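You operate a simulated robot arm through the tools that you are given. There is no shell and no other tool.

Carry out the task below with a simulated robot arm. There is one attempt and no reset: what you move stays moved.

## Task
Zero the slide gauge, then measure the orange tomato from the tray at N23 and put it in its ring.
Fine: push the teal slide fully shut and press Zero; the ring goes by the width shown; leave the slide open and the gauge on.

It is judged by the outcome, as a careful person would: the job done as asked, and still so three seconds after it is handed in. It fails if anything else is knocked over, pushed out of place, dropped, spilled or broken.

## Robot
A 6-joint arm with a two-finger gripper, fixed in place. Base frame: the origin is on the floor under the middle of its stand, x ahead of it, y to its left, z up; the work surface is at about z = 740. Lengths are in mm, angles in rad, forces in N, time in s.
With the tool pointing down near the work surface it reaches from about 340 to 680 mm from the base axis. Its first joint turns from -1.152 to 1.152 rad. Payload 2.45 kg.
Tool frame: the origin (TCP) lies between the finger pads and is the grasp point; the fingertips stand 30 mm ahead of it; z points along the fingers, y is the line along which they close. The gripper opens to 106 mm; its body begins 79 mm behind the TCP.
Orientation is that of the tool frame in the base frame, as [roll, pitch, yaw] about the fixed x, y, z axes, in that order (R = Rz(yaw) Ry(pitch) Rx(roll)). With the fingers straight down and closing along the base's y, the tool's x points along the base's -x, its y along +y and its z along -z.

## Interface
- The arm moves only by the tool arm_command. Its argument "motion" is a list of rows, each a list of 3 entries, a list of its own where there are three numbers: the gripper command, from -1 (shut) to 1 (fully open), values between in proportion, then the shift along the tool's x, y, z in units of 50 mm (1.0 is 50 mm), then the turn, a rotation vector about the tool's x, y, z in units of 5 degrees (1.0 is 5 degrees). In form: [[gripper, [tx, ty, tz], [rx, ry, rz]], ...]. A call has 1 to 20 rows; each row shifts and turns the commanded pose from where the row before left it, along the tool's axes as they then stand. A call with a number of a shift or a turn outside -1 to 1 is refused whole. A row lasts 0.2 s, in which the tool goes at most 50 mm and 0.15 rad; a call with a longer step from one row to the next is refused whole, and so is a gripper value outside its range. A pose out of reach is approached as far as the arm can. The call stops where the force on the tool passes 70 N (or 10 N more than at its start, if that is more) or the arm is blocked; 0.2 s more then pass. The fingers move at their own pace (about 153 mm/s each) and stop on an object; they squeeze with about 30 N. The grip force told is the motor's: it shows also when the fingers shut on nothing. Time passes only in rows, and 0.2 s behind the last, so rows that do not move let the fingers close. The reply holds the time, the measured pose of the TCP, the force on the tool along the base axes, the opening and the grip force, in the units named above and with some noise, with the torque about the TCP (base axes, N m) and any sound that the robot's microphone picked up.
- Cameras (640 x 400 px; columns grow to the right, rows downward): "scene" is fixed at [68, 428.6, 1400.3]; the picture's right is [-0.61, -0.79, 0.00], its down [-0.49, 0.38, -0.79] and it looks along [0.62, -0.48, -0.62] (base axes); focal length 318 px, centre (320, 200). "wrist" rides on the gripper at [76, -2, -106] in the tool frame; the picture's right is [0.02, 1.00, 0.00], its down [-0.78, 0.02, -0.62] and it looks along [-0.62, 0.01, 0.78] (tool axes); focal length 247 px, centre (320, 200). There is no depth. A picture from a camera that has moved, and an enlarged one, comes with that camera's place and axes in the base frame and with its lens.
- snapshot(camera): a new picture of that camera. It takes no simulated time.
- zoom(camera, box): a new picture of the part [left, top, right, bottom] of that camera's present view, enlarged. It takes no simulated time.
- hand_in(): hands the job in; it is judged then, once.

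Places have to be worked out from the pictures, the camera data and where the tool is seen. Open the gripper and draw the arm clear of the work before you hand the job in, unless the task says otherwise.

The tools are called by a JSON object that holds its "method" and its "body". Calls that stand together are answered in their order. arm_command: Moves the arm, as the interface text tells. Its arguments: {"type":"object","properties":{"motion":{"type":"array","items":{"type":"array"}}},"required":["motion"]} The other tools are called the same way: snapshot (camera) takes a picture; zoom (camera, box) takes an enlarged picture of a part of a camera's view; hand_in () hands the job in.

At the start:

```text
clock: 0.0
eef_pos: [397.3, 4.1, 1039.8]
tool_rot: [3.141, -0.001, -3.141]
ft_force: [0.5, 0.3, -0.7]
torque: [-0.02, 0.02, 0.0]
opening: 106.0
grasp_force: 0.2
```

scene: 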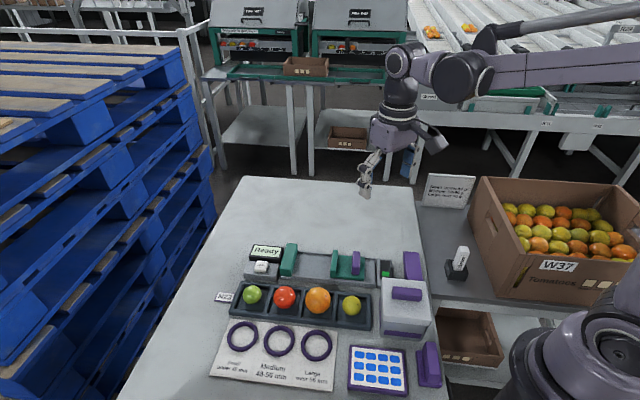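
wrist: 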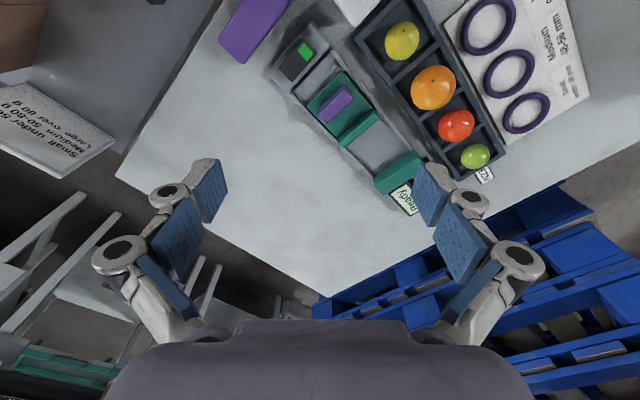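

I see a slide gauge (teal jaws), a tray with four fruits, and a ring card. I'll zoom in on the scene camera to read the labels and locate parts.

{"method": "zoom", "body": {"camera": "scene", "box": [210, 230, 450, 390]}}

{"method": "zoom", "body": {"camera": "wrist", "box": [240, 0, 600, 225]}}

{"method": "zoom", "body": {"camera": "scene", "box": [235, 230, 395, 330]}}

```text
2.50 times, centred on (330, 310) of scene
camera zoom: at [68.0, 428.6, 1400.3], right [-0.61, -0.79, 0.0], down [-0.49, 0.38, -0.79], along [0.62, -0.48, -0.62], focal length 795 px, centre (295, -75)
```

zoom: 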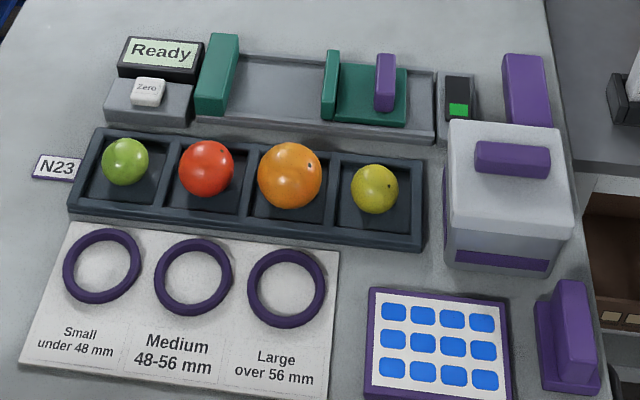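

```text
1.78 times, centred on (420, 112) of wrist
camera zoom: at [321.2, 3.2, 1148.5], right [-0.02, 1.0, 0.0], down [0.78, 0.02, 0.62], along [0.62, 0.01, -0.78], focal length 439 px, centre (142, 356)
```

zoom: 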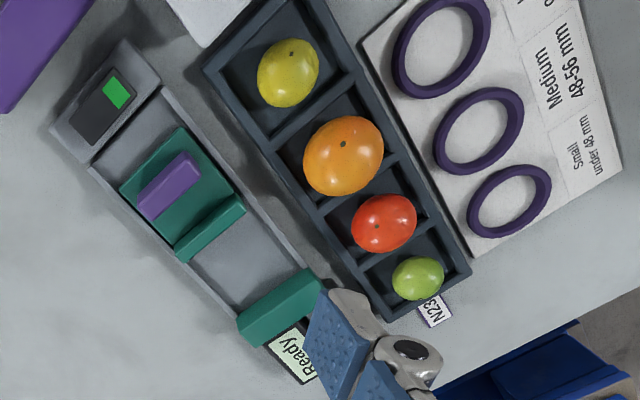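

```text
4.00 times, centred on (315, 280) of scene
camera zoom: at [68.0, 428.6, 1400.3], right [-0.61, -0.79, 0.0], down [-0.49, 0.38, -0.79], along [0.62, -0.48, -0.62], focal length 1272 px, centre (340, -120)
```

zoom: 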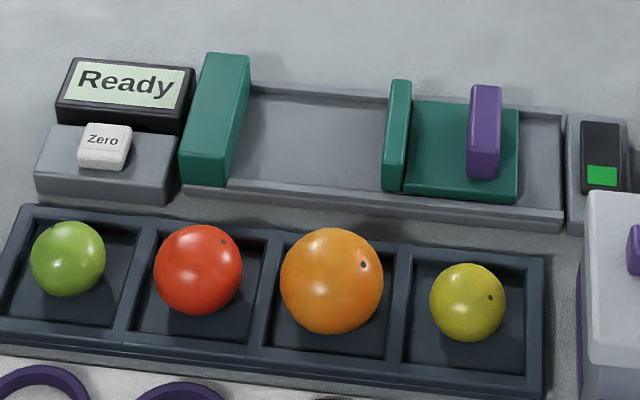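

The gauge runs diagonally: fixed jaw at the Zero button end near (540,150), slide near (430,90), orange tomato about (410,168,770). To get accurate positions I'll move over the gauge and tilt the tool so the wrist camera looks straight down.

{"method": "arm_command", "body": {"motion": [[1, [-0.22, 0.84, 0], [0, 0, 0]], [1, [-0.22, 0.84, 0], [0, 0, 0]], [1, [-0.22, 0.84, 0], [0, 0, 0]], [1, [0, 0, 0], [0, 0.96, 0]], [1, [0, 0, 0], [0, 0.96, 0]], [1, [0, 0, 0], [0, 0.96, 0]], [1, [0, 0, 0], [0, 0.96, 0]], [1, [0, 0, 0], [0, 0.96, 0]], [1, [0, 0, 0], [0, 0.96, 0]], [1, [0, 0, 0], [0, 0.96, 0]], [1, [0, 0, 0], [0, 0.96, 0]]]}}

{"method": "snapshot", "body": {"camera": "wrist"}}

```text
clock: 2.4
eef_pos: [430.0, 131.1, 1041.5]
tool_rot: [3.14, -0.454, 3.141]
ft_force: [-0.3, 0.1, 0.1]
torque: [-0.01, -0.02, 0.02]
opening: 106.0
grasp_force: 0.1
out of reach, approached as far as the arm can: row 10, 11
```

```text
taken
camera wrist: at [408.4, 129.0, 1171.5], right [-0.02, 1.0, 0.01], down [0.98, 0.02, 0.22], along [0.21, 0.01, -0.98], focal length 247 px, centre (320, 200)
```

wrist: 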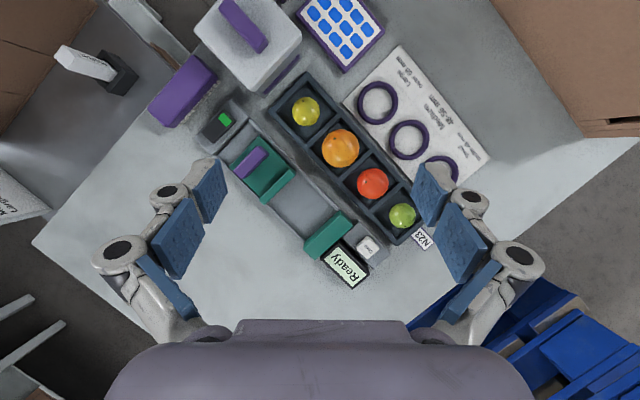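

This is a near top-down view. I'll zoom in to measure the gauge, tray and rings.

{"method": "zoom", "body": {"camera": "wrist", "box": [190, 100, 350, 200]}}

{"method": "zoom", "body": {"camera": "wrist", "box": [270, 190, 430, 290]}}

{"method": "zoom", "body": {"camera": "wrist", "box": [280, 60, 480, 185]}}

```text
4.00 times, centred on (270, 150) of wrist
camera zoom: at [408.4, 129.0, 1171.5], right [-0.02, 1.0, 0.01], down [0.98, 0.02, 0.22], along [0.21, 0.01, -0.98], focal length 988 px, centre (520, 400)
```

zoom: 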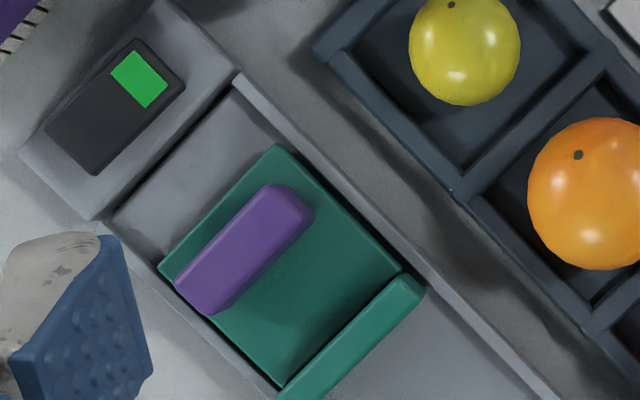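

```text
4.00 times, centred on (350, 240) of wrist
camera zoom: at [408.4, 129.0, 1171.5], right [-0.02, 1.0, 0.01], down [0.98, 0.02, 0.22], along [0.21, 0.01, -0.98], focal length 988 px, centre (200, 40)
```

zoom: 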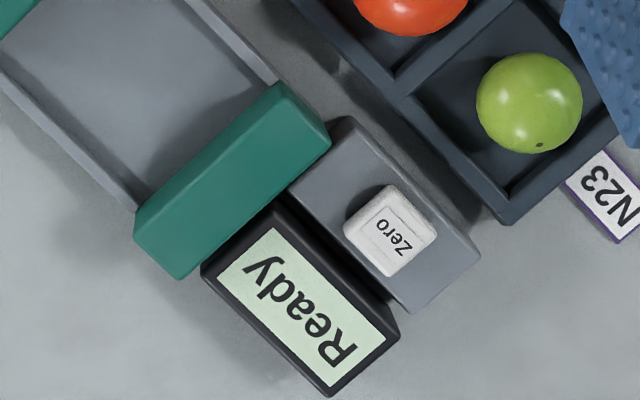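

```text
3.20 times, centred on (380, 122) of wrist
camera zoom: at [408.4, 129.0, 1171.5], right [-0.02, 1.0, 0.01], down [0.98, 0.02, 0.22], along [0.21, 0.01, -0.98], focal length 790 px, centre (128, 448)
```

zoom: 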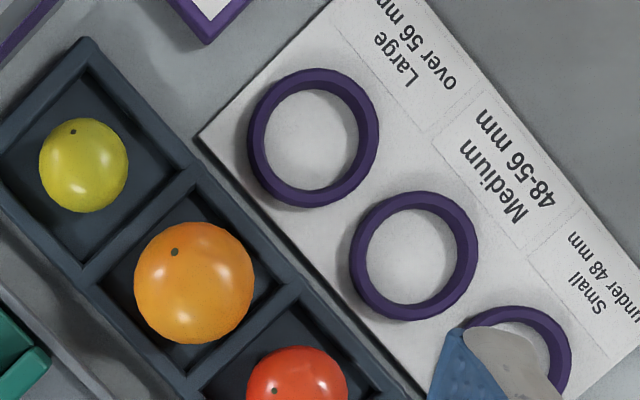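

The gauge axis and the tray both run at about 45° in base x–y. I still need heights, so I'll zoom the scene camera on the slide, handle and jaws.

{"method": "zoom", "body": {"camera": "scene", "box": [320, 242, 400, 292]}}

{"method": "zoom", "body": {"camera": "scene", "box": [240, 235, 320, 285]}}

{"method": "zoom", "body": {"camera": "scene", "box": [280, 270, 360, 320]}}

```text
8.00 times, centred on (360, 267) of scene
camera zoom: at [68.0, 428.6, 1400.3], right [-0.61, -0.79, 0.0], down [-0.49, 0.38, -0.79], along [0.62, -0.48, -0.62], focal length 2544 px, centre (0, -336)
```

zoom: 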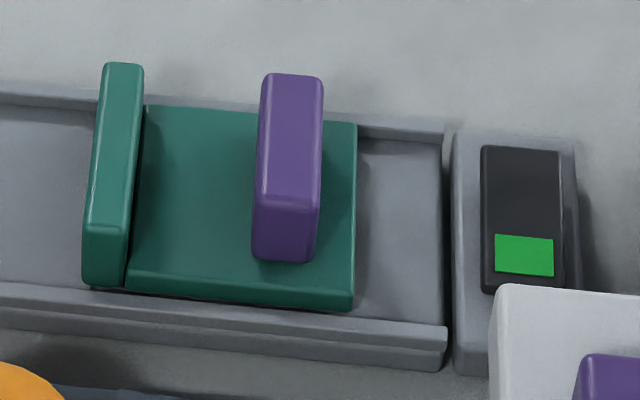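

```text
8.00 times, centred on (280, 260) of scene
camera zoom: at [68.0, 428.6, 1400.3], right [-0.61, -0.79, 0.0], down [-0.49, 0.38, -0.79], along [0.62, -0.48, -0.62], focal length 2544 px, centre (640, -280)
```

zoom: 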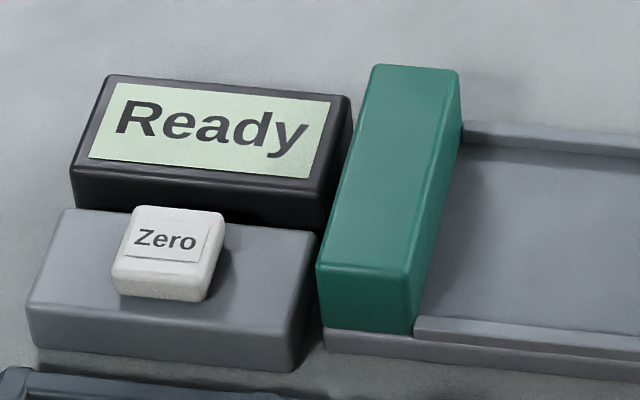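

```text
8.00 times, centred on (320, 295) of scene
camera zoom: at [68.0, 428.6, 1400.3], right [-0.61, -0.79, 0.0], down [-0.49, 0.38, -0.79], along [0.62, -0.48, -0.62], focal length 2544 px, centre (320, -560)
```

zoom: 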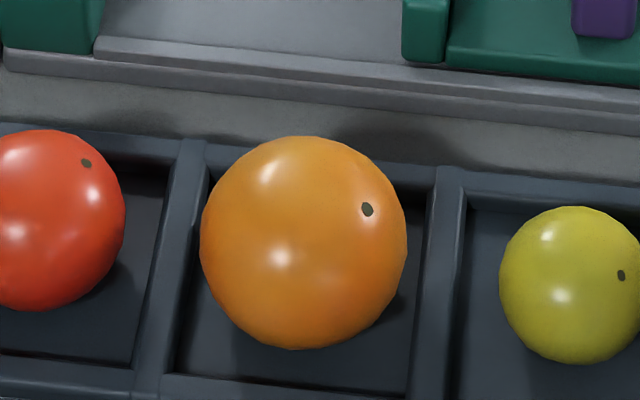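

The handle is about 20 mm thick along the gauge axis, about 55 mm long across it, and its top is near z≈785, centred near (435,25). I'll bring the tool back to vertical and turn it 45° so the fingers close along the gauge axis.

{"method": "arm_command", "body": {"motion": [[1, [0, 0, 0], [0, -0.87, 0]], [1, [0, 0, 0], [0, -0.87, 0]], [1, [0, 0, 0], [0, -0.87, 0]], [1, [0, 0, 0], [0, -0.87, 0]], [1, [0, 0, 0], [0, -0.87, 0]], [1, [0, 0, 0], [0, -0.85, 0]]]}}

```text
clock: 3.8
eef_pos: [430.6, 130.8, 1041.4]
tool_rot: [3.14, 0.002, 3.141]
ft_force: [-0.1, -0.5, 0.1]
torque: [-0.01, -0.03, -0.01]
opening: 106.0
grasp_force: 0.0
```

The tool is vertical again. Next I move over the handle, turn +45° about the tool z, and come down to z≈900 with a moderate opening for a close look.

{"method": "arm_command", "body": {"motion": [[0.2, [-0.03, -0.7, 0], [0, 0, 0]], [0.2, [-0.03, -0.7, 0], [0, 0, 0]], [0.2, [-0.03, -0.7, 0], [0, 0, 0]], [0.2, [0, 0, 0.31], [0, 0, 1]], [0.2, [0, 0, 0.31], [0, 0, 1]], [0.2, [0, 0, 0.31], [0, 0, 1]], [0.2, [0, 0, 0.31], [0, 0, 1]], [0.2, [0, 0, 0.31], [0, 0, 1]], [0.2, [0, 0, 0.31], [0, 0, 1]], [0.2, [0, 0, 0.31], [0, 0, 1]], [0.2, [0, 0, 0.31], [0, 0, 1]], [0.2, [0, 0, 0.31], [0, 0, 1]]]}}

{"method": "snapshot", "body": {"camera": "wrist"}}

{"method": "snapshot", "body": {"camera": "scene"}}

```text
clock: 6.4
eef_pos: [436.8, 26.3, 900.7]
tool_rot: [3.138, -0.001, 2.355]
ft_force: [-0.8, 0.0, 0.2]
torque: [0.01, 0.05, -0.01]
opening: 63.4
grasp_force: 0.1
```

```text
taken
camera wrist: at [380.1, 79.7, 1008.5], right [0.69, 0.72, 0.0], down [0.56, -0.54, 0.62], along [0.45, -0.43, -0.78], focal length 247 px, centre (320, 200)
```

wrist: 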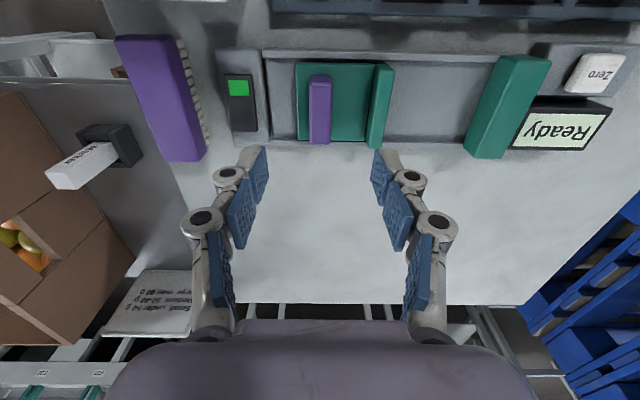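

```text
taken
```

scene: 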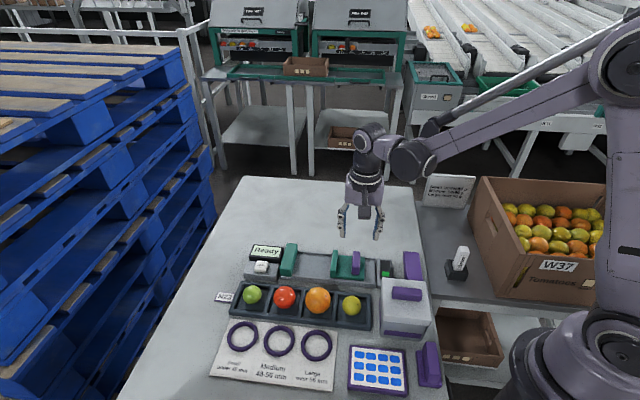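

The gauge now lies square in the wrist view, with the handle almost centred between the fingers. I'll zoom in to refine the alignment before descending.

{"method": "zoom", "body": {"camera": "wrist", "box": [240, 50, 400, 150]}}

{"method": "zoom", "body": {"camera": "scene", "box": [310, 200, 406, 260]}}

{"method": "zoom", "body": {"camera": "wrist", "box": [440, 20, 640, 145]}}

```text
4.00 times, centred on (320, 100) of wrist
camera zoom: at [380.1, 79.7, 1008.5], right [0.69, 0.72, 0.0], down [0.56, -0.54, 0.62], along [0.45, -0.43, -0.78], focal length 988 px, centre (320, 600)
```

zoom: 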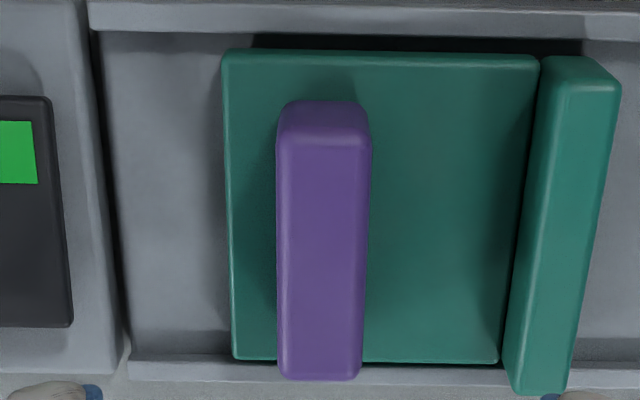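

```text
6.67 times, centred on (358, 230) of scene
camera zoom: at [68.0, 428.6, 1400.3], right [-0.61, -0.79, 0.0], down [-0.49, 0.38, -0.79], along [0.62, -0.48, -0.62], focal length 2120 px, centre (67, 0)
```

zoom: 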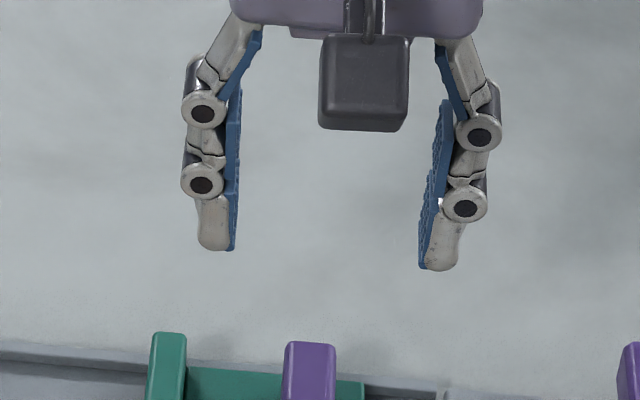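

```text
3.20 times, centred on (540, 82) of wrist
camera zoom: at [380.1, 79.7, 1008.5], right [0.69, 0.72, 0.0], down [0.56, -0.54, 0.62], along [0.45, -0.43, -0.78], focal length 790 px, centre (-384, 576)
```

zoom: 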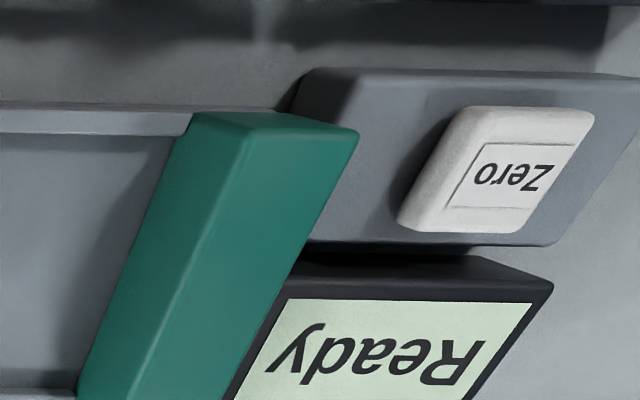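

The handle centre sits at about u=326, n=294 along and across the gauge, within 3 mm of the TCP. I'll narrow the opening to about 45 mm and come down until the fingertips are around z≈765, straddling the handle above the slide plate.

{"method": "arm_command", "body": {"motion": [[-0.15, [-0.05, -0.02, 0.4], [0, 0, 0]], [-0.15, [0, 0, 0.5], [0, 0, 0]], [-0.15, [0, 0, 0.5], [0, 0, 0]], [-0.15, [0, 0, 0.4], [0, 0, 0]], [-0.15, [0, 0, 0.2], [0, 0, 0]], [-0.15, [0, 0, 0.08], [0, 0, 0]]]}}

{"method": "snapshot", "body": {"camera": "wrist"}}

{"method": "zoom", "body": {"camera": "scene", "box": [310, 220, 406, 280]}}

```text
clock: 7.8
eef_pos: [436.5, 23.3, 798.1]
tool_rot: [3.139, -0.002, 2.355]
ft_force: [0.0, -0.4, -0.3]
torque: [0.0, 0.0, 0.0]
opening: 45.0
grasp_force: 0.1
```

```text
taken
camera wrist: at [381.4, 75.8, 905.1], right [0.69, 0.72, 0.0], down [0.57, -0.54, 0.62], along [0.45, -0.43, -0.78], focal length 247 px, centre (320, 200)
```

wrist: 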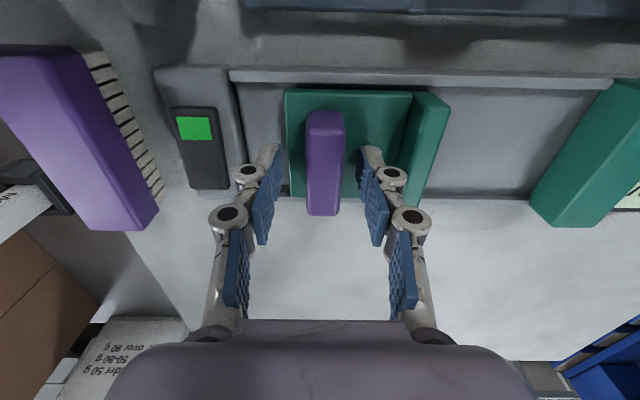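

```text
6.67 times, centred on (358, 250) of scene
camera zoom: at [68.0, 428.6, 1400.3], right [-0.61, -0.79, 0.0], down [-0.49, 0.38, -0.79], along [0.62, -0.48, -0.62], focal length 2120 px, centre (67, -133)
```

zoom: 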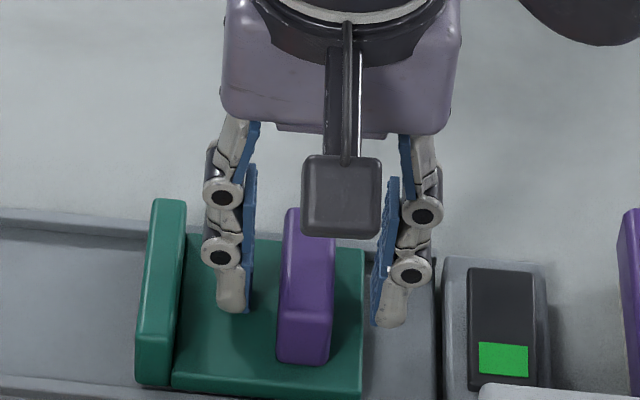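

The fingers straddle the handle with clear space on both sides. I'll lower 3 mm more and close on it.

{"method": "arm_command", "body": {"motion": [[-0.15, [0, 0, 0.06], [0, 0, 0]], [-1, [0, 0, 0], [0, 0, 0]], [-1, [0, 0, 0], [0, 0, 0]]]}}

{"method": "zoom", "body": {"camera": "wrist", "box": [200, 50, 440, 200]}}

```text
clock: 8.6
eef_pos: [437.6, 25.6, 794.0]
tool_rot: [3.137, 0.0, 2.357]
ft_force: [13.6, 11.3, 3.5]
torque: [0.48, -0.32, -0.09]
opening: 19.5
grasp_force: 44.4
```

```text
2.67 times, centred on (320, 125) of wrist
camera zoom: at [382.3, 76.9, 902.4], right [0.69, 0.72, 0.01], down [0.56, -0.54, 0.62], along [0.45, -0.43, -0.78], focal length 659 px, centre (320, 400)
```

zoom: 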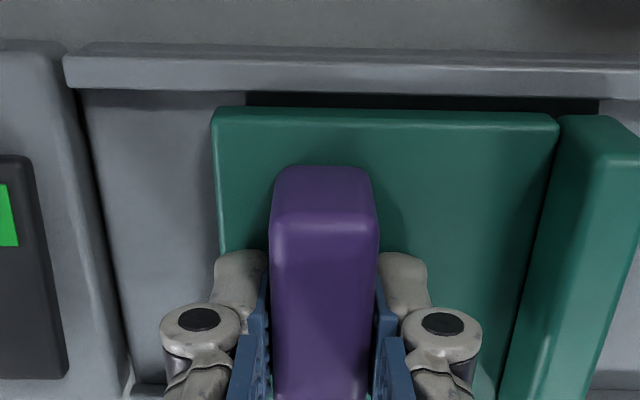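

The handle is gripped (opening 19.5 mm) and the slide resists with some friction. Now I push along tool +y toward the fixed jaw, about 75 mm of the estimated 95 mm first.

{"method": "arm_command", "body": {"motion": [[-1, [0, 0.2, 0], [0, 0, 0]], [-1, [0, 0.3, 0], [0, 0, 0]], [-1, [0, 0.3, 0], [0, 0, 0]], [-1, [0, 0.3, 0], [0, 0, 0]], [-1, [0, 0.3, 0], [0, 0, 0]]]}}

{"method": "snapshot", "body": {"camera": "wrist"}}

{"method": "zoom", "body": {"camera": "scene", "box": [235, 220, 395, 320]}}

```text
clock: 9.8
eef_pos: [487.2, 72.4, 794.7]
tool_rot: [3.14, 0.002, 2.356]
ft_force: [0.4, -0.6, -12.3]
torque: [-0.4, -0.48, -0.11]
opening: 19.5
grasp_force: 44.6
```

```text
taken
camera wrist: at [431.2, 125.9, 902.5], right [0.69, 0.72, 0.0], down [0.56, -0.54, 0.62], along [0.45, -0.43, -0.78], focal length 247 px, centre (320, 200)
```

wrist: 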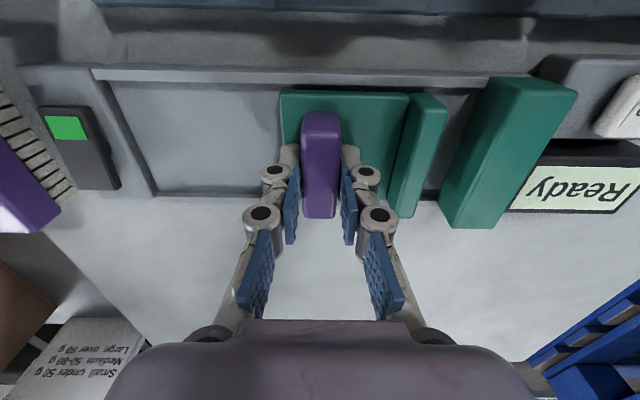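

```text
4.00 times, centred on (315, 270) of scene
camera zoom: at [68.2, 428.6, 1400.3], right [-0.61, -0.79, 0.0], down [-0.49, 0.38, -0.79], along [0.62, -0.48, -0.62], focal length 1272 px, centre (340, -80)
```

zoom: 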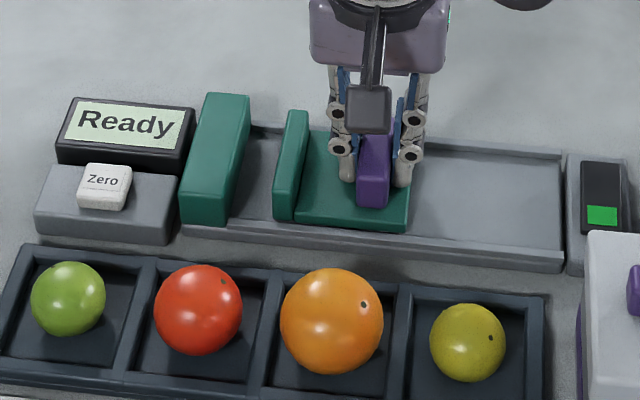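

The slide moved easily about 70 mm with little resistance, leaving a gap of about 27 mm. I'll push on 24 mm and then finish in small steps.

{"method": "arm_command", "body": {"motion": [[-1, [0, 0.25, 0], [0, 0, 0]], [-1, [0, 0.15, 0], [0, 0, 0]], [-1, [0, 0.08, 0], [0, 0, 0]]]}}

{"method": "zoom", "body": {"camera": "wrist", "box": [280, 50, 600, 250]}}

```text
clock: 10.6
eef_pos: [502.2, 88.3, 794.2]
tool_rot: [3.14, -0.001, 2.356]
ft_force: [2.7, -5.1, 16.7]
torque: [0.1, 0.24, 0.04]
opening: 19.7
grasp_force: 44.9
```

```text
2.00 times, centred on (440, 150) of wrist
camera zoom: at [447.6, 142.2, 902.6], right [0.69, 0.72, 0.0], down [0.57, -0.54, 0.62], along [0.45, -0.43, -0.78], focal length 494 px, centre (80, 300)
```

zoom: 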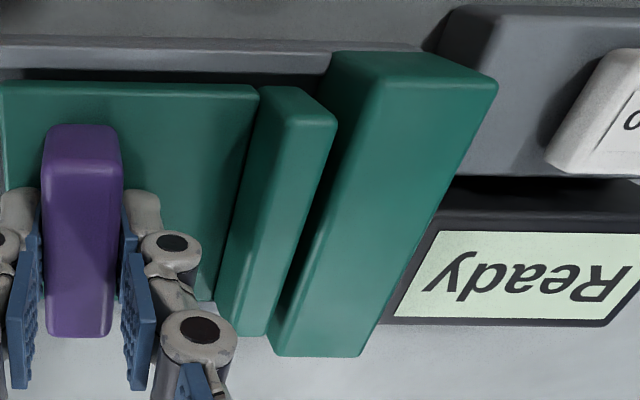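

The gap is now only a few millimetres. I'll continue in 2 mm steps until resistance appears.

{"method": "arm_command", "body": {"motion": [[-1, [0, 0.05, 0], [0, 0, 0]], [-1, [0, 0.05, 0], [0, 0, 0]]]}}

{"method": "zoom", "body": {"camera": "scene", "box": [240, 235, 320, 285]}}

```text
clock: 11.2
eef_pos: [506.6, 90.4, 794.9]
tool_rot: [-3.14, 0.001, 2.354]
ft_force: [-4.6, -8.7, 15.7]
torque: [-0.1, -0.07, 0.12]
opening: 19.6
grasp_force: 44.4
```

```text
8.00 times, centred on (280, 260) of scene
camera zoom: at [67.6, 428.3, 1400.4], right [-0.61, -0.79, 0.0], down [-0.49, 0.38, -0.79], along [0.62, -0.48, -0.62], focal length 2544 px, centre (640, -280)
```

zoom: 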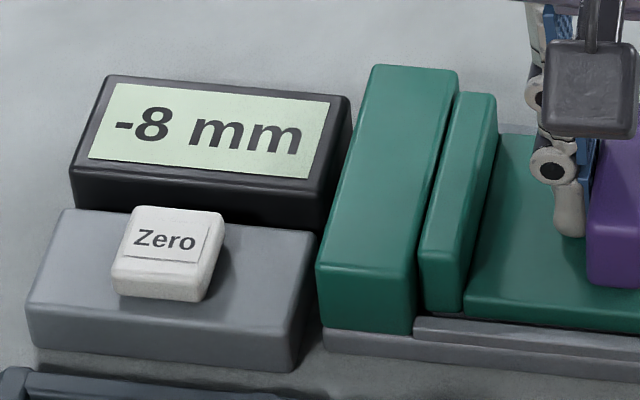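

The display now reads "-8 mm" live, so it has a zero offset. A thin gap still seems visible, so I keep pushing in small steps while watching the force.

{"method": "arm_command", "body": {"motion": [[-1, [0, 0.05, 0], [0, 0, 0]], [-1, [0, 0, 0], [0, 0, 0]]]}}

{"method": "zoom", "body": {"camera": "scene", "box": [240, 235, 320, 285]}}

```text
clock: 11.8
eef_pos: [505.9, 91.9, 794.3]
tool_rot: [-3.135, 0.0, 2.351]
ft_force: [-18.4, -21.1, 20.7]
torque: [-0.51, 0.38, 0.18]
opening: 20.1
grasp_force: 45.0
```

```text
8.00 times, centred on (280, 260) of scene
camera zoom: at [67.3, 428.1, 1400.5], right [-0.61, -0.79, 0.0], down [-0.49, 0.38, -0.79], along [0.62, -0.48, -0.62], focal length 2544 px, centre (640, -280)
```

zoom: 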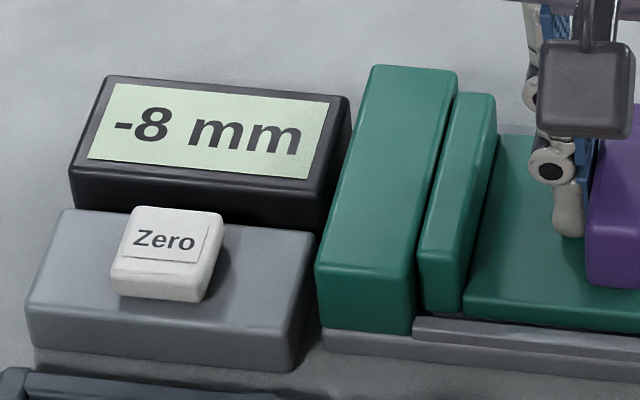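

Resistance rose to about 28 N along the axis while the tool stopped advancing, and the reading stays at -8 mm, so the slide is shut against the fixed jaw. I'll release the handle and check that it stays shut.

{"method": "arm_command", "body": {"motion": [[-1, [0, -0.02, 0], [0, 0, 0]], [-0.15, [0, 0, 0], [0, 0, 0]], [-0.15, [0, 0, 0], [0, 0, 0]]]}}

{"method": "zoom", "body": {"camera": "scene", "box": [240, 235, 320, 285]}}

{"method": "snapshot", "body": {"camera": "wrist"}}

```text
clock: 12.6
eef_pos: [507.4, 94.1, 793.8]
tool_rot: [3.138, -0.002, 2.357]
ft_force: [0.4, -1.0, -0.7]
torque: [-0.05, 0.01, -0.01]
opening: 45.1
grasp_force: 0.1
```

```text
8.00 times, centred on (280, 260) of scene
camera zoom: at [68.0, 428.6, 1400.3], right [-0.61, -0.79, 0.0], down [-0.49, 0.38, -0.79], along [0.62, -0.48, -0.62], focal length 2544 px, centre (640, -280)
```

zoom: 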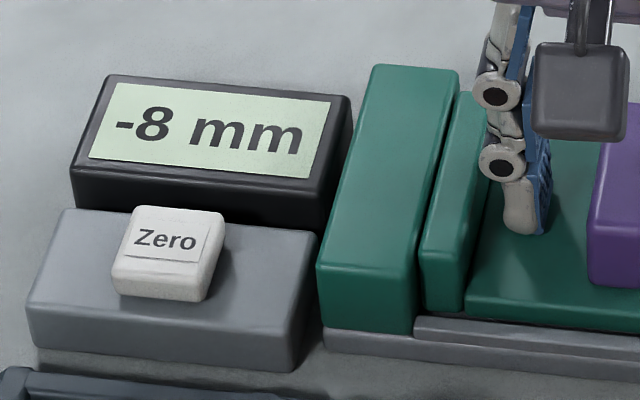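

```text
taken
camera wrist: at [452.1, 148.1, 902.0], right [0.69, 0.72, 0.0], down [0.57, -0.54, 0.62], along [0.45, -0.43, -0.78], focal length 247 px, centre (320, 200)
```

wrist: 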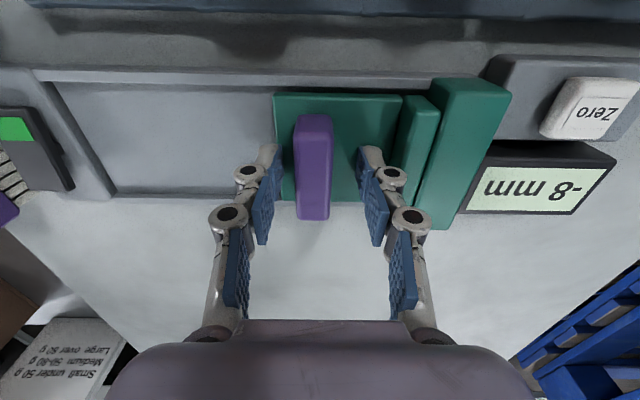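

Released; the display still reads -8 mm. I'll zoom to confirm the jaws are touching and locate the Zero button.

{"method": "zoom", "body": {"camera": "wrist", "box": [380, 60, 540, 160]}}

{"method": "zoom", "body": {"camera": "wrist", "box": [480, 40, 640, 140]}}

{"method": "zoom", "body": {"camera": "scene", "box": [270, 240, 318, 270]}}

```text
4.00 times, centred on (460, 110) of wrist
camera zoom: at [452.1, 148.1, 902.0], right [0.69, 0.72, 0.0], down [0.57, -0.54, 0.62], along [0.45, -0.43, -0.78], focal length 988 px, centre (-240, 560)
```

zoom: 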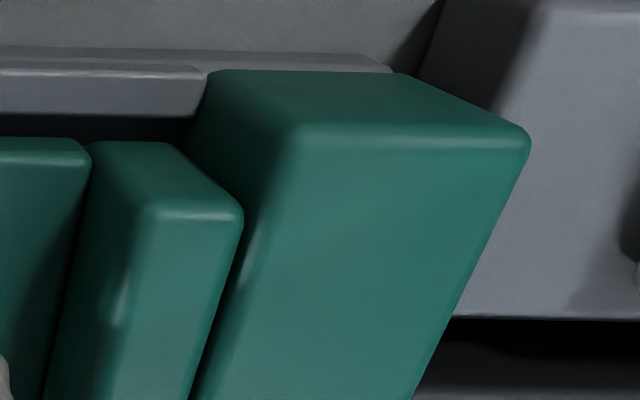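

```text
4.00 times, centred on (560, 90) of wrist
camera zoom: at [452.1, 148.1, 902.0], right [0.69, 0.72, 0.0], down [0.57, -0.54, 0.62], along [0.45, -0.43, -0.78], focal length 988 px, centre (-640, 640)
```

zoom: 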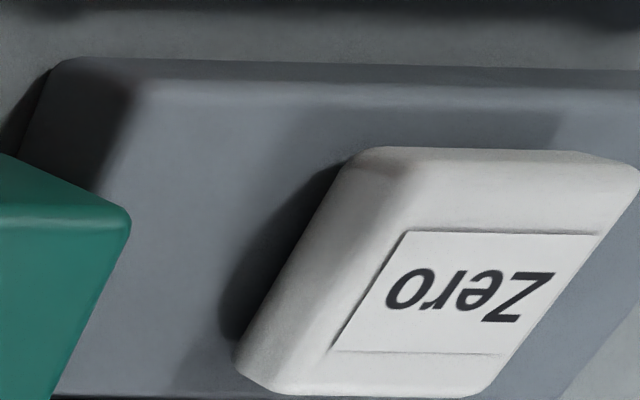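

```text
13.33 times, centred on (294, 255) of scene
camera zoom: at [68.0, 428.6, 1400.3], right [-0.61, -0.79, 0.0], down [-0.49, 0.38, -0.79], along [0.62, -0.48, -0.62], focal length 4241 px, centre (667, -533)
```

zoom: 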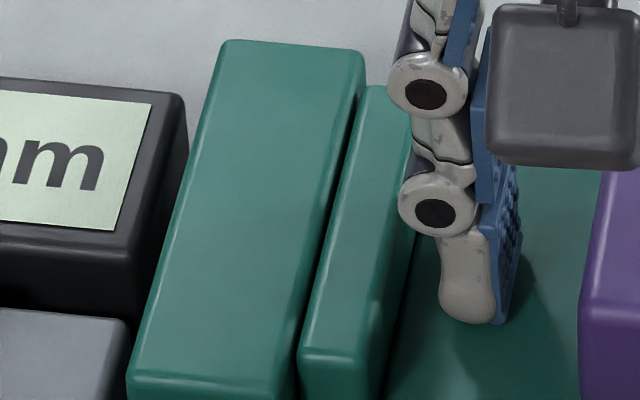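

The jaws are in contact. Next is the Zero button, roughly at (576,218), top around z≈770–780. I'll raise clear, close the fingers and move above it for a closer look.

{"method": "arm_command", "body": {"motion": [[-0.15, [0, 0, -0.5], [0, 0, 0]], [-0.15, [0, 0, -0.8], [0, 0, 0]], [-1, [0, 0, -0.4], [0, 0, 0]], [-1, [0.2, 0.68, 0], [0, 0, 0]], [-1, [0.2, 0.68, 0], [0, 0, 0]], [-1, [0.2, 0.68, 0], [0, 0, 0]], [-1, [0.2, 0.68, 0], [0, 0, 0]]]}}

{"method": "snapshot", "body": {"camera": "wrist"}}

{"method": "zoom", "body": {"camera": "scene", "box": [220, 180, 380, 280]}}

```text
clock: 14.2
eef_pos: [576.8, 219.2, 877.3]
tool_rot: [3.14, -0.002, 2.356]
ft_force: [-0.2, 0.0, -0.1]
torque: [-0.01, 0.01, 0.03]
opening: 0.0
grasp_force: 28.8
```

```text
taken
camera wrist: at [521.2, 271.4, 986.3], right [0.69, 0.72, 0.0], down [0.57, -0.54, 0.62], along [0.45, -0.43, -0.78], focal length 247 px, centre (320, 200)
```

wrist: 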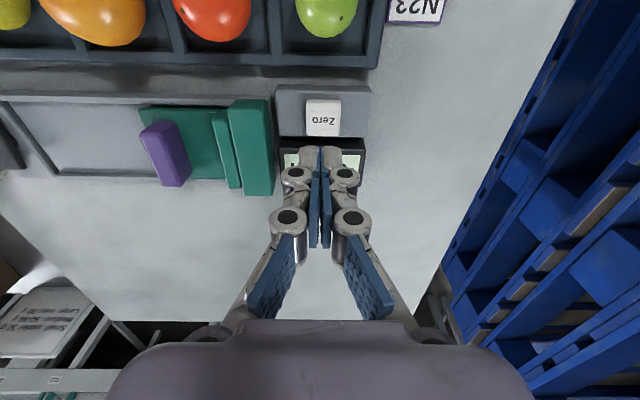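

```text
4.00 times, centred on (300, 230) of scene
camera zoom: at [68.0, 428.5, 1400.3], right [-0.61, -0.79, 0.0], down [-0.49, 0.38, -0.79], along [0.62, -0.48, -0.62], focal length 1272 px, centre (400, 80)
```

zoom: 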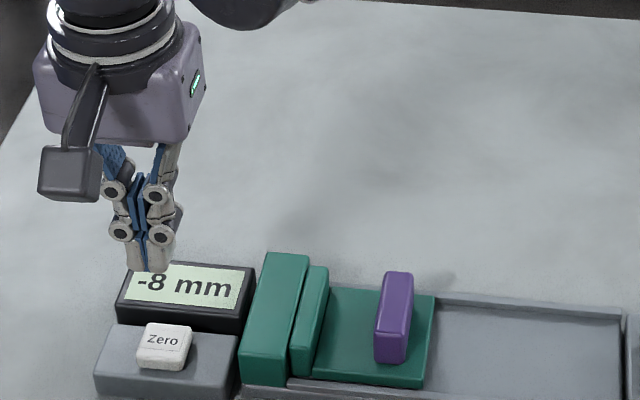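

The Zero button is almost directly beneath the closed fingertips (within 2 mm). I'll descend to about 10 mm above it and check.

{"method": "arm_command", "body": {"motion": [[-1, [-0.03, 0.02, 0.5], [0, 0, 0]], [-1, [0, 0, 0.5], [0, 0, 0]], [-1, [0, 0, 0.26], [0, 0, 0]]]}}

{"method": "zoom", "body": {"camera": "wrist", "box": [240, 80, 400, 180]}}

{"method": "zoom", "body": {"camera": "scene", "box": [230, 225, 310, 275]}}

```text
clock: 15.0
eef_pos: [576.0, 218.0, 817.1]
tool_rot: [3.138, -0.002, 2.358]
ft_force: [-0.4, -1.0, -0.5]
torque: [0.01, 0.02, -0.02]
opening: 0.0
grasp_force: 28.1
```

```text
4.00 times, centred on (320, 130) of wrist
camera zoom: at [520.9, 271.5, 924.7], right [0.69, 0.72, 0.0], down [0.57, -0.54, 0.62], along [0.45, -0.43, -0.78], focal length 988 px, centre (320, 480)
```

zoom: 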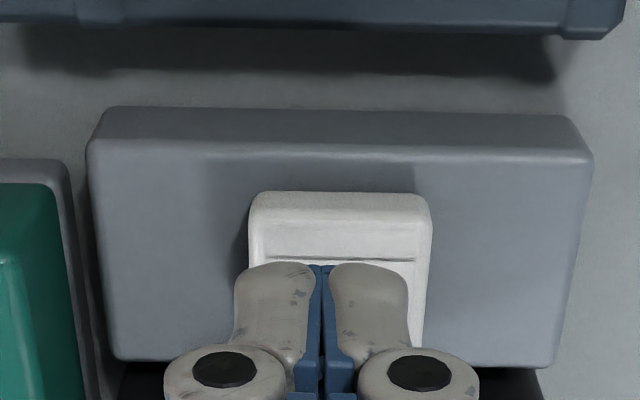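

```text
8.00 times, centred on (270, 250) of scene
camera zoom: at [68.0, 428.6, 1400.3], right [-0.61, -0.79, 0.0], down [-0.49, 0.38, -0.79], along [0.62, -0.48, -0.62], focal length 2544 px, centre (720, -200)
```

zoom: 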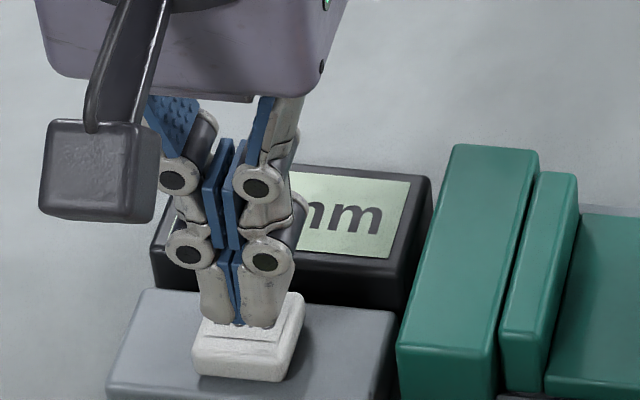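

The tips are just above the button; it extends about 2–3 mm further toward +u. I'll shift 2 mm and come down slowly to touch it.

{"method": "arm_command", "body": {"motion": [[-1, [0, 0.04, 0.08], [0, 0, 0]], [-1, [0, 0, 0.08], [0, 0, 0]], [-1, [0, 0, 0.06], [0, 0, 0]]]}}

{"method": "zoom", "body": {"camera": "scene", "box": [230, 225, 310, 275]}}

```text
clock: 15.8
eef_pos: [578.8, 220.2, 805.9]
tool_rot: [3.141, -0.002, 2.355]
ft_force: [-0.3, 0.4, -0.3]
torque: [0.0, 0.01, 0.0]
opening: 0.0
grasp_force: 28.9
```

```text
8.00 times, centred on (270, 250) of scene
camera zoom: at [68.0, 428.6, 1400.3], right [-0.61, -0.79, 0.0], down [-0.49, 0.38, -0.79], along [0.62, -0.48, -0.62], focal length 2544 px, centre (720, -200)
```

zoom: 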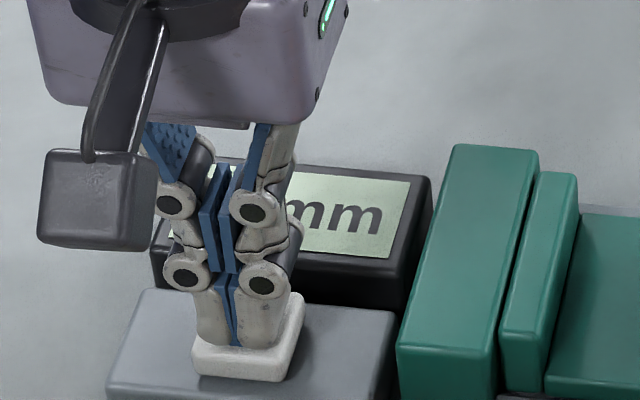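

No contact force yet. I continue down in 1.5–2 mm steps.

{"method": "arm_command", "body": {"motion": [[-1, [0, 0, 0.04], [0, 0, 0]], [-1, [0, 0, 0.04], [0, 0, 0]], [-1, [0, 0, 0.03], [0, 0, 0]]]}}

{"method": "zoom", "body": {"camera": "scene", "box": [230, 225, 310, 275]}}

```text
clock: 16.6
eef_pos: [580.3, 219.1, 800.2]
tool_rot: [3.141, -0.001, 2.357]
ft_force: [-0.5, 0.1, 0.9]
torque: [0.04, 0.0, 0.01]
opening: 6.0
grasp_force: 28.6
```

```text
8.00 times, centred on (270, 250) of scene
camera zoom: at [68.0, 428.6, 1400.3], right [-0.61, -0.79, 0.0], down [-0.49, 0.38, -0.79], along [0.62, -0.48, -0.62], focal length 2544 px, centre (720, -200)
```

zoom: 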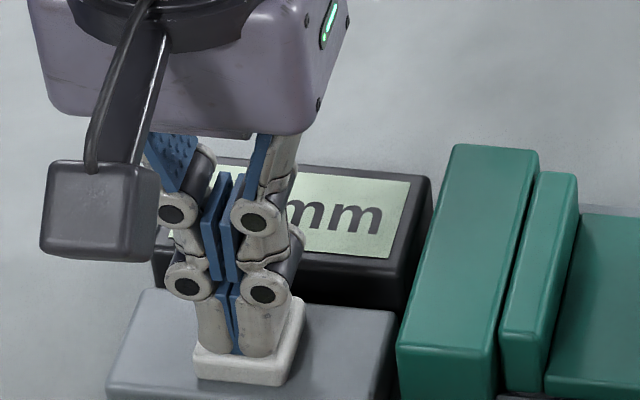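

Contact has started (fingers spread slightly, force near 1 N). I press on in small steps.

{"method": "arm_command", "body": {"motion": [[-1, [0, 0, 0.03], [0, 0, 0]], [-1, [0, 0, 0.03], [0, 0, 0]]]}}

{"method": "zoom", "body": {"camera": "scene", "box": [230, 225, 310, 275]}}

```text
clock: 17.2
eef_pos: [578.9, 218.6, 798.0]
tool_rot: [3.141, -0.001, 2.354]
ft_force: [2.5, 0.9, 4.3]
torque: [0.01, -0.06, 0.02]
opening: 6.1
grasp_force: 28.0
heard: click
```

```text
8.00 times, centred on (270, 250) of scene
camera zoom: at [68.0, 428.5, 1400.3], right [-0.61, -0.79, 0.0], down [-0.49, 0.38, -0.79], along [0.62, -0.48, -0.62], focal length 2544 px, centre (720, -200)
```

zoom: 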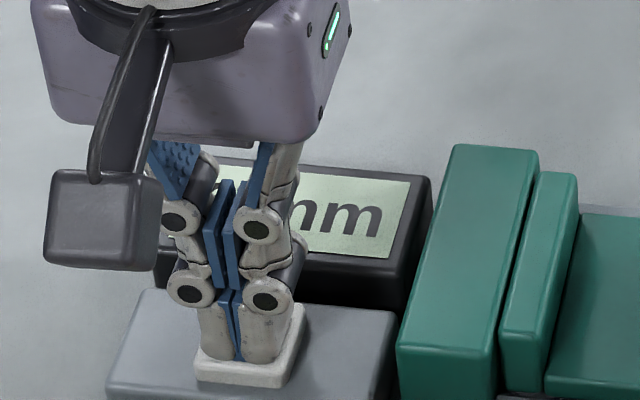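

A click was heard. I'll lift straight up and read the display.

{"method": "arm_command", "body": {"motion": [[-1, [0, 0, -0.1], [0, 0, 0]], [-1, [0, 0, -0.4], [0, 0, 0]], [-1, [0, 0, -0.9], [0, 0, 0]], [-1, [0, 0, -0.4], [0, 0, 0]]]}}

{"method": "zoom", "body": {"camera": "scene", "box": [230, 225, 310, 275]}}

{"method": "snapshot", "body": {"camera": "wrist"}}

```text
clock: 18.2
eef_pos: [578.2, 217.7, 886.7]
tool_rot: [3.14, -0.001, 2.357]
ft_force: [-0.1, 0.2, 0.4]
torque: [0.03, 0.05, 0.01]
opening: 0.0
grasp_force: 29.0
```

```text
8.00 times, centred on (270, 250) of scene
camera zoom: at [68.0, 428.6, 1400.3], right [-0.61, -0.79, 0.0], down [-0.49, 0.38, -0.79], along [0.62, -0.48, -0.62], focal length 2544 px, centre (720, -200)
```

zoom: 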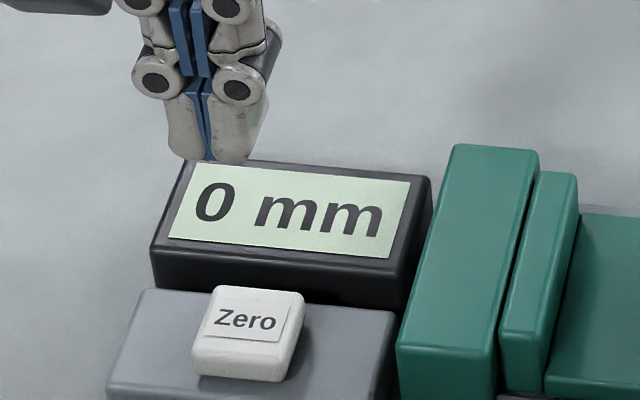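

```text
taken
camera wrist: at [522.6, 271.0, 994.8], right [0.69, 0.72, 0.0], down [0.57, -0.54, 0.62], along [0.45, -0.43, -0.78], focal length 247 px, centre (320, 200)
```

wrist: 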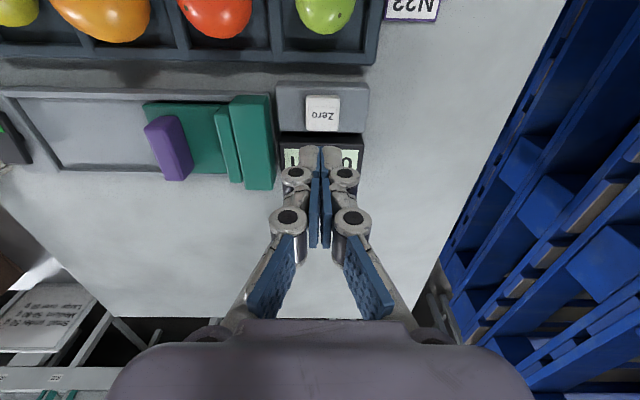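

The display reads 0 mm: the gauge is zeroed with the slide shut. Next I return to the handle, straddle it and grip it to open the slide.

{"method": "arm_command", "body": {"motion": [[-1, [-0.19, -0.7, 0], [0, 0, 0]], [-0.15, [-0.19, -0.7, 0], [0, 0, 0]], [-0.15, [-0.19, -0.7, 0], [0, 0, 0]], [-0.15, [-0.19, -0.7, 0], [0, 0, 0]], [-0.15, [0, 0, 0.7], [0, 0, 0]], [-0.15, [0, 0, 0.5], [0, 0, 0]]]}}

{"method": "snapshot", "body": {"camera": "wrist"}}

```text
clock: 19.6
eef_pos: [507.2, 92.8, 825.3]
tool_rot: [3.139, -0.003, 2.357]
ft_force: [0.3, -0.3, -0.1]
torque: [-0.02, -0.01, -0.02]
opening: 45.3
grasp_force: 0.1
```

```text
taken
camera wrist: at [451.2, 147.1, 934.7], right [0.69, 0.72, 0.0], down [0.57, -0.54, 0.62], along [0.45, -0.43, -0.78], focal length 247 px, centre (320, 200)
```

wrist: 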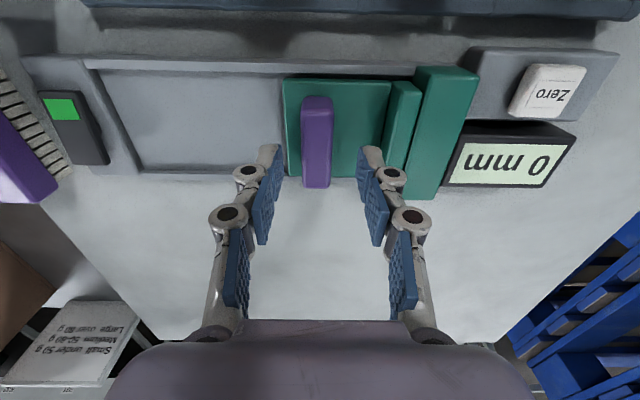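

Aligned over the handle. I go down and grip.

{"method": "arm_command", "body": {"motion": [[-0.15, [0, -0.02, 0.4], [0, 0, 0]], [-0.15, [0, 0, 0.2], [0, 0, 0]], [-1, [0, 0, 0], [0, 0, 0]], [-1, [0, 0, 0], [0, 0, 0]]]}}

```text
clock: 20.6
eef_pos: [506.2, 93.1, 795.9]
tool_rot: [-3.14, -0.001, 2.358]
ft_force: [-3.8, -0.7, 4.7]
torque: [-0.16, 0.02, 0.06]
opening: 19.5
grasp_force: 44.8
```

Gripped at 19.5 mm. Now I pull the slide back about 96 mm along −u.

{"method": "arm_command", "body": {"motion": [[-1, [0, -0.15, 0], [0, 0, 0]], [-1, [0, -0.3, 0], [0, 0, 0]], [-1, [0, -0.3, 0], [0, 0, 0]], [-1, [0, -0.3, 0], [0, 0, 0]], [-1, [0, -0.3, 0], [0, 0, 0]], [-1, [0, -0.3, 0], [0, 0, 0]], [-1, [0, -0.25, 0], [0, 0, 0]]]}}

{"method": "snapshot", "body": {"camera": "wrist"}}

{"method": "zoom", "body": {"camera": "scene", "box": [235, 220, 395, 320]}}

```text
clock: 22.2
eef_pos: [438.8, 25.1, 796.5]
tool_rot: [3.141, -0.003, 2.355]
ft_force: [-3.6, 2.8, 8.7]
torque: [0.5, 0.44, 0.07]
opening: 19.8
grasp_force: 45.2
```

```text
taken
camera wrist: at [383.1, 78.9, 904.5], right [0.69, 0.72, 0.0], down [0.57, -0.54, 0.62], along [0.45, -0.43, -0.78], focal length 247 px, centre (320, 200)
```

wrist: 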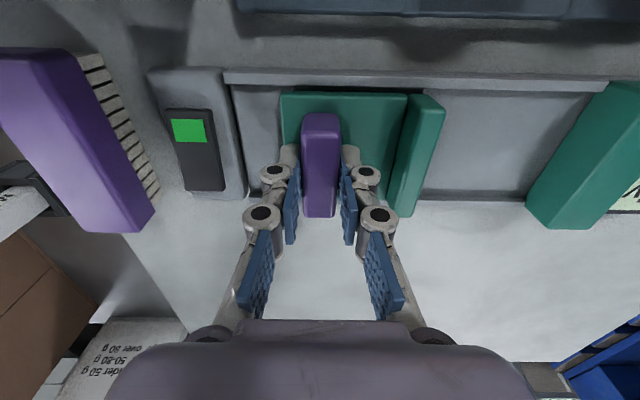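

```text
4.00 times, centred on (315, 270) of scene
camera zoom: at [67.8, 428.6, 1400.3], right [-0.61, -0.79, 0.0], down [-0.49, 0.38, -0.79], along [0.62, -0.48, -0.62], focal length 1272 px, centre (340, -80)
```

zoom: 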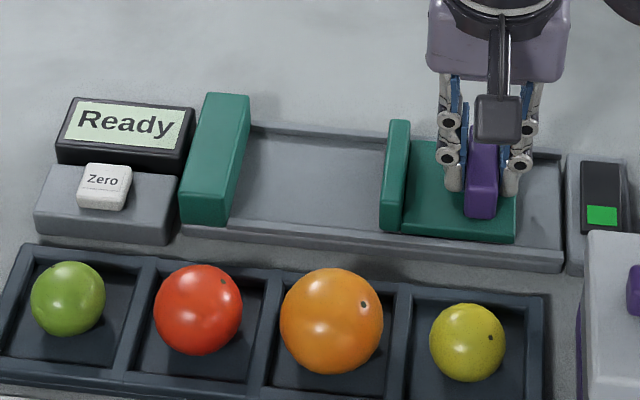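

The slide is open (about 95 mm gap) and the display is back to "Ready". I'll release the handle and rise straight up.

{"method": "arm_command", "body": {"motion": [[-0.15, [0, 0, 0], [0, 0, 0]], [-0.15, [0, 0, 0], [0, 0, 0]], [-0.15, [0, 0, -0.4], [0, 0, 0]], [-0.15, [0, 0, -0.8], [0, 0, 0]], [0.3, [0, 0, -0.9], [0, 0, 0]]]}}

{"method": "arm_command", "body": {"motion": [[0.5, [0, 0, 0], [0, 0, -1]], [0.5, [0, 0, 0], [0, 0, -1]], [0.5, [0, 0, 0], [0, 0, -1]], [0.5, [0, 0, 0], [0, 0, -1]], [0.5, [0, 0, 0], [0, 0, -1]], [0.5, [0, 0, 0], [0, 0, -1]], [0.5, [0, 0, 0], [0, 0, -1]], [0.5, [0, 0, 0], [0, 0, -1]], [0.5, [0, 0, 0], [0, 0, -1]], [0.5, [0, 0, 0], [0, 0, -1]], [0.5, [0, 0, 0], [0, 0, -1]], [0.5, [0, 0, 0], [0, 0, -1]], [0.5, [0, 0, 0], [0, 0, -1]], [0.5, [0, 0, 0], [0, 0, -1]], [0.5, [0, 0, 0], [0, 0, -1]], [0.5, [0, 0, 0], [0, 0, -1]], [0.5, [0, 0, 0], [0, 0, -1]], [0.5, [0, 0, 0], [0, 0, -1]]]}}

{"method": "snapshot", "body": {"camera": "scene"}}

```text
clock: 23.4
eef_pos: [437.7, 25.1, 903.0]
tool_rot: [3.141, -0.002, 2.357]
ft_force: [0.2, -0.1, 0.4]
torque: [0.0, 0.04, -0.02]
opening: 68.9
grasp_force: 0.1
```

```text
clock: 27.2
eef_pos: [438.6, 25.5, 901.3]
tool_rot: [3.139, 0.004, -2.354]
ft_force: [0.8, -0.1, 0.6]
torque: [-0.03, -0.01, 0.0]
opening: 79.4
grasp_force: 0.0
```

```text
taken
```

scene: 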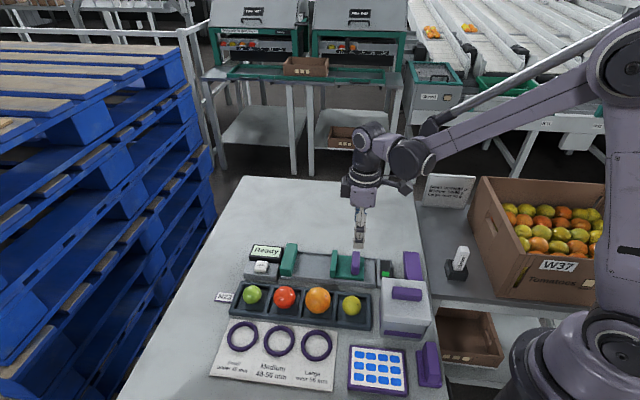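

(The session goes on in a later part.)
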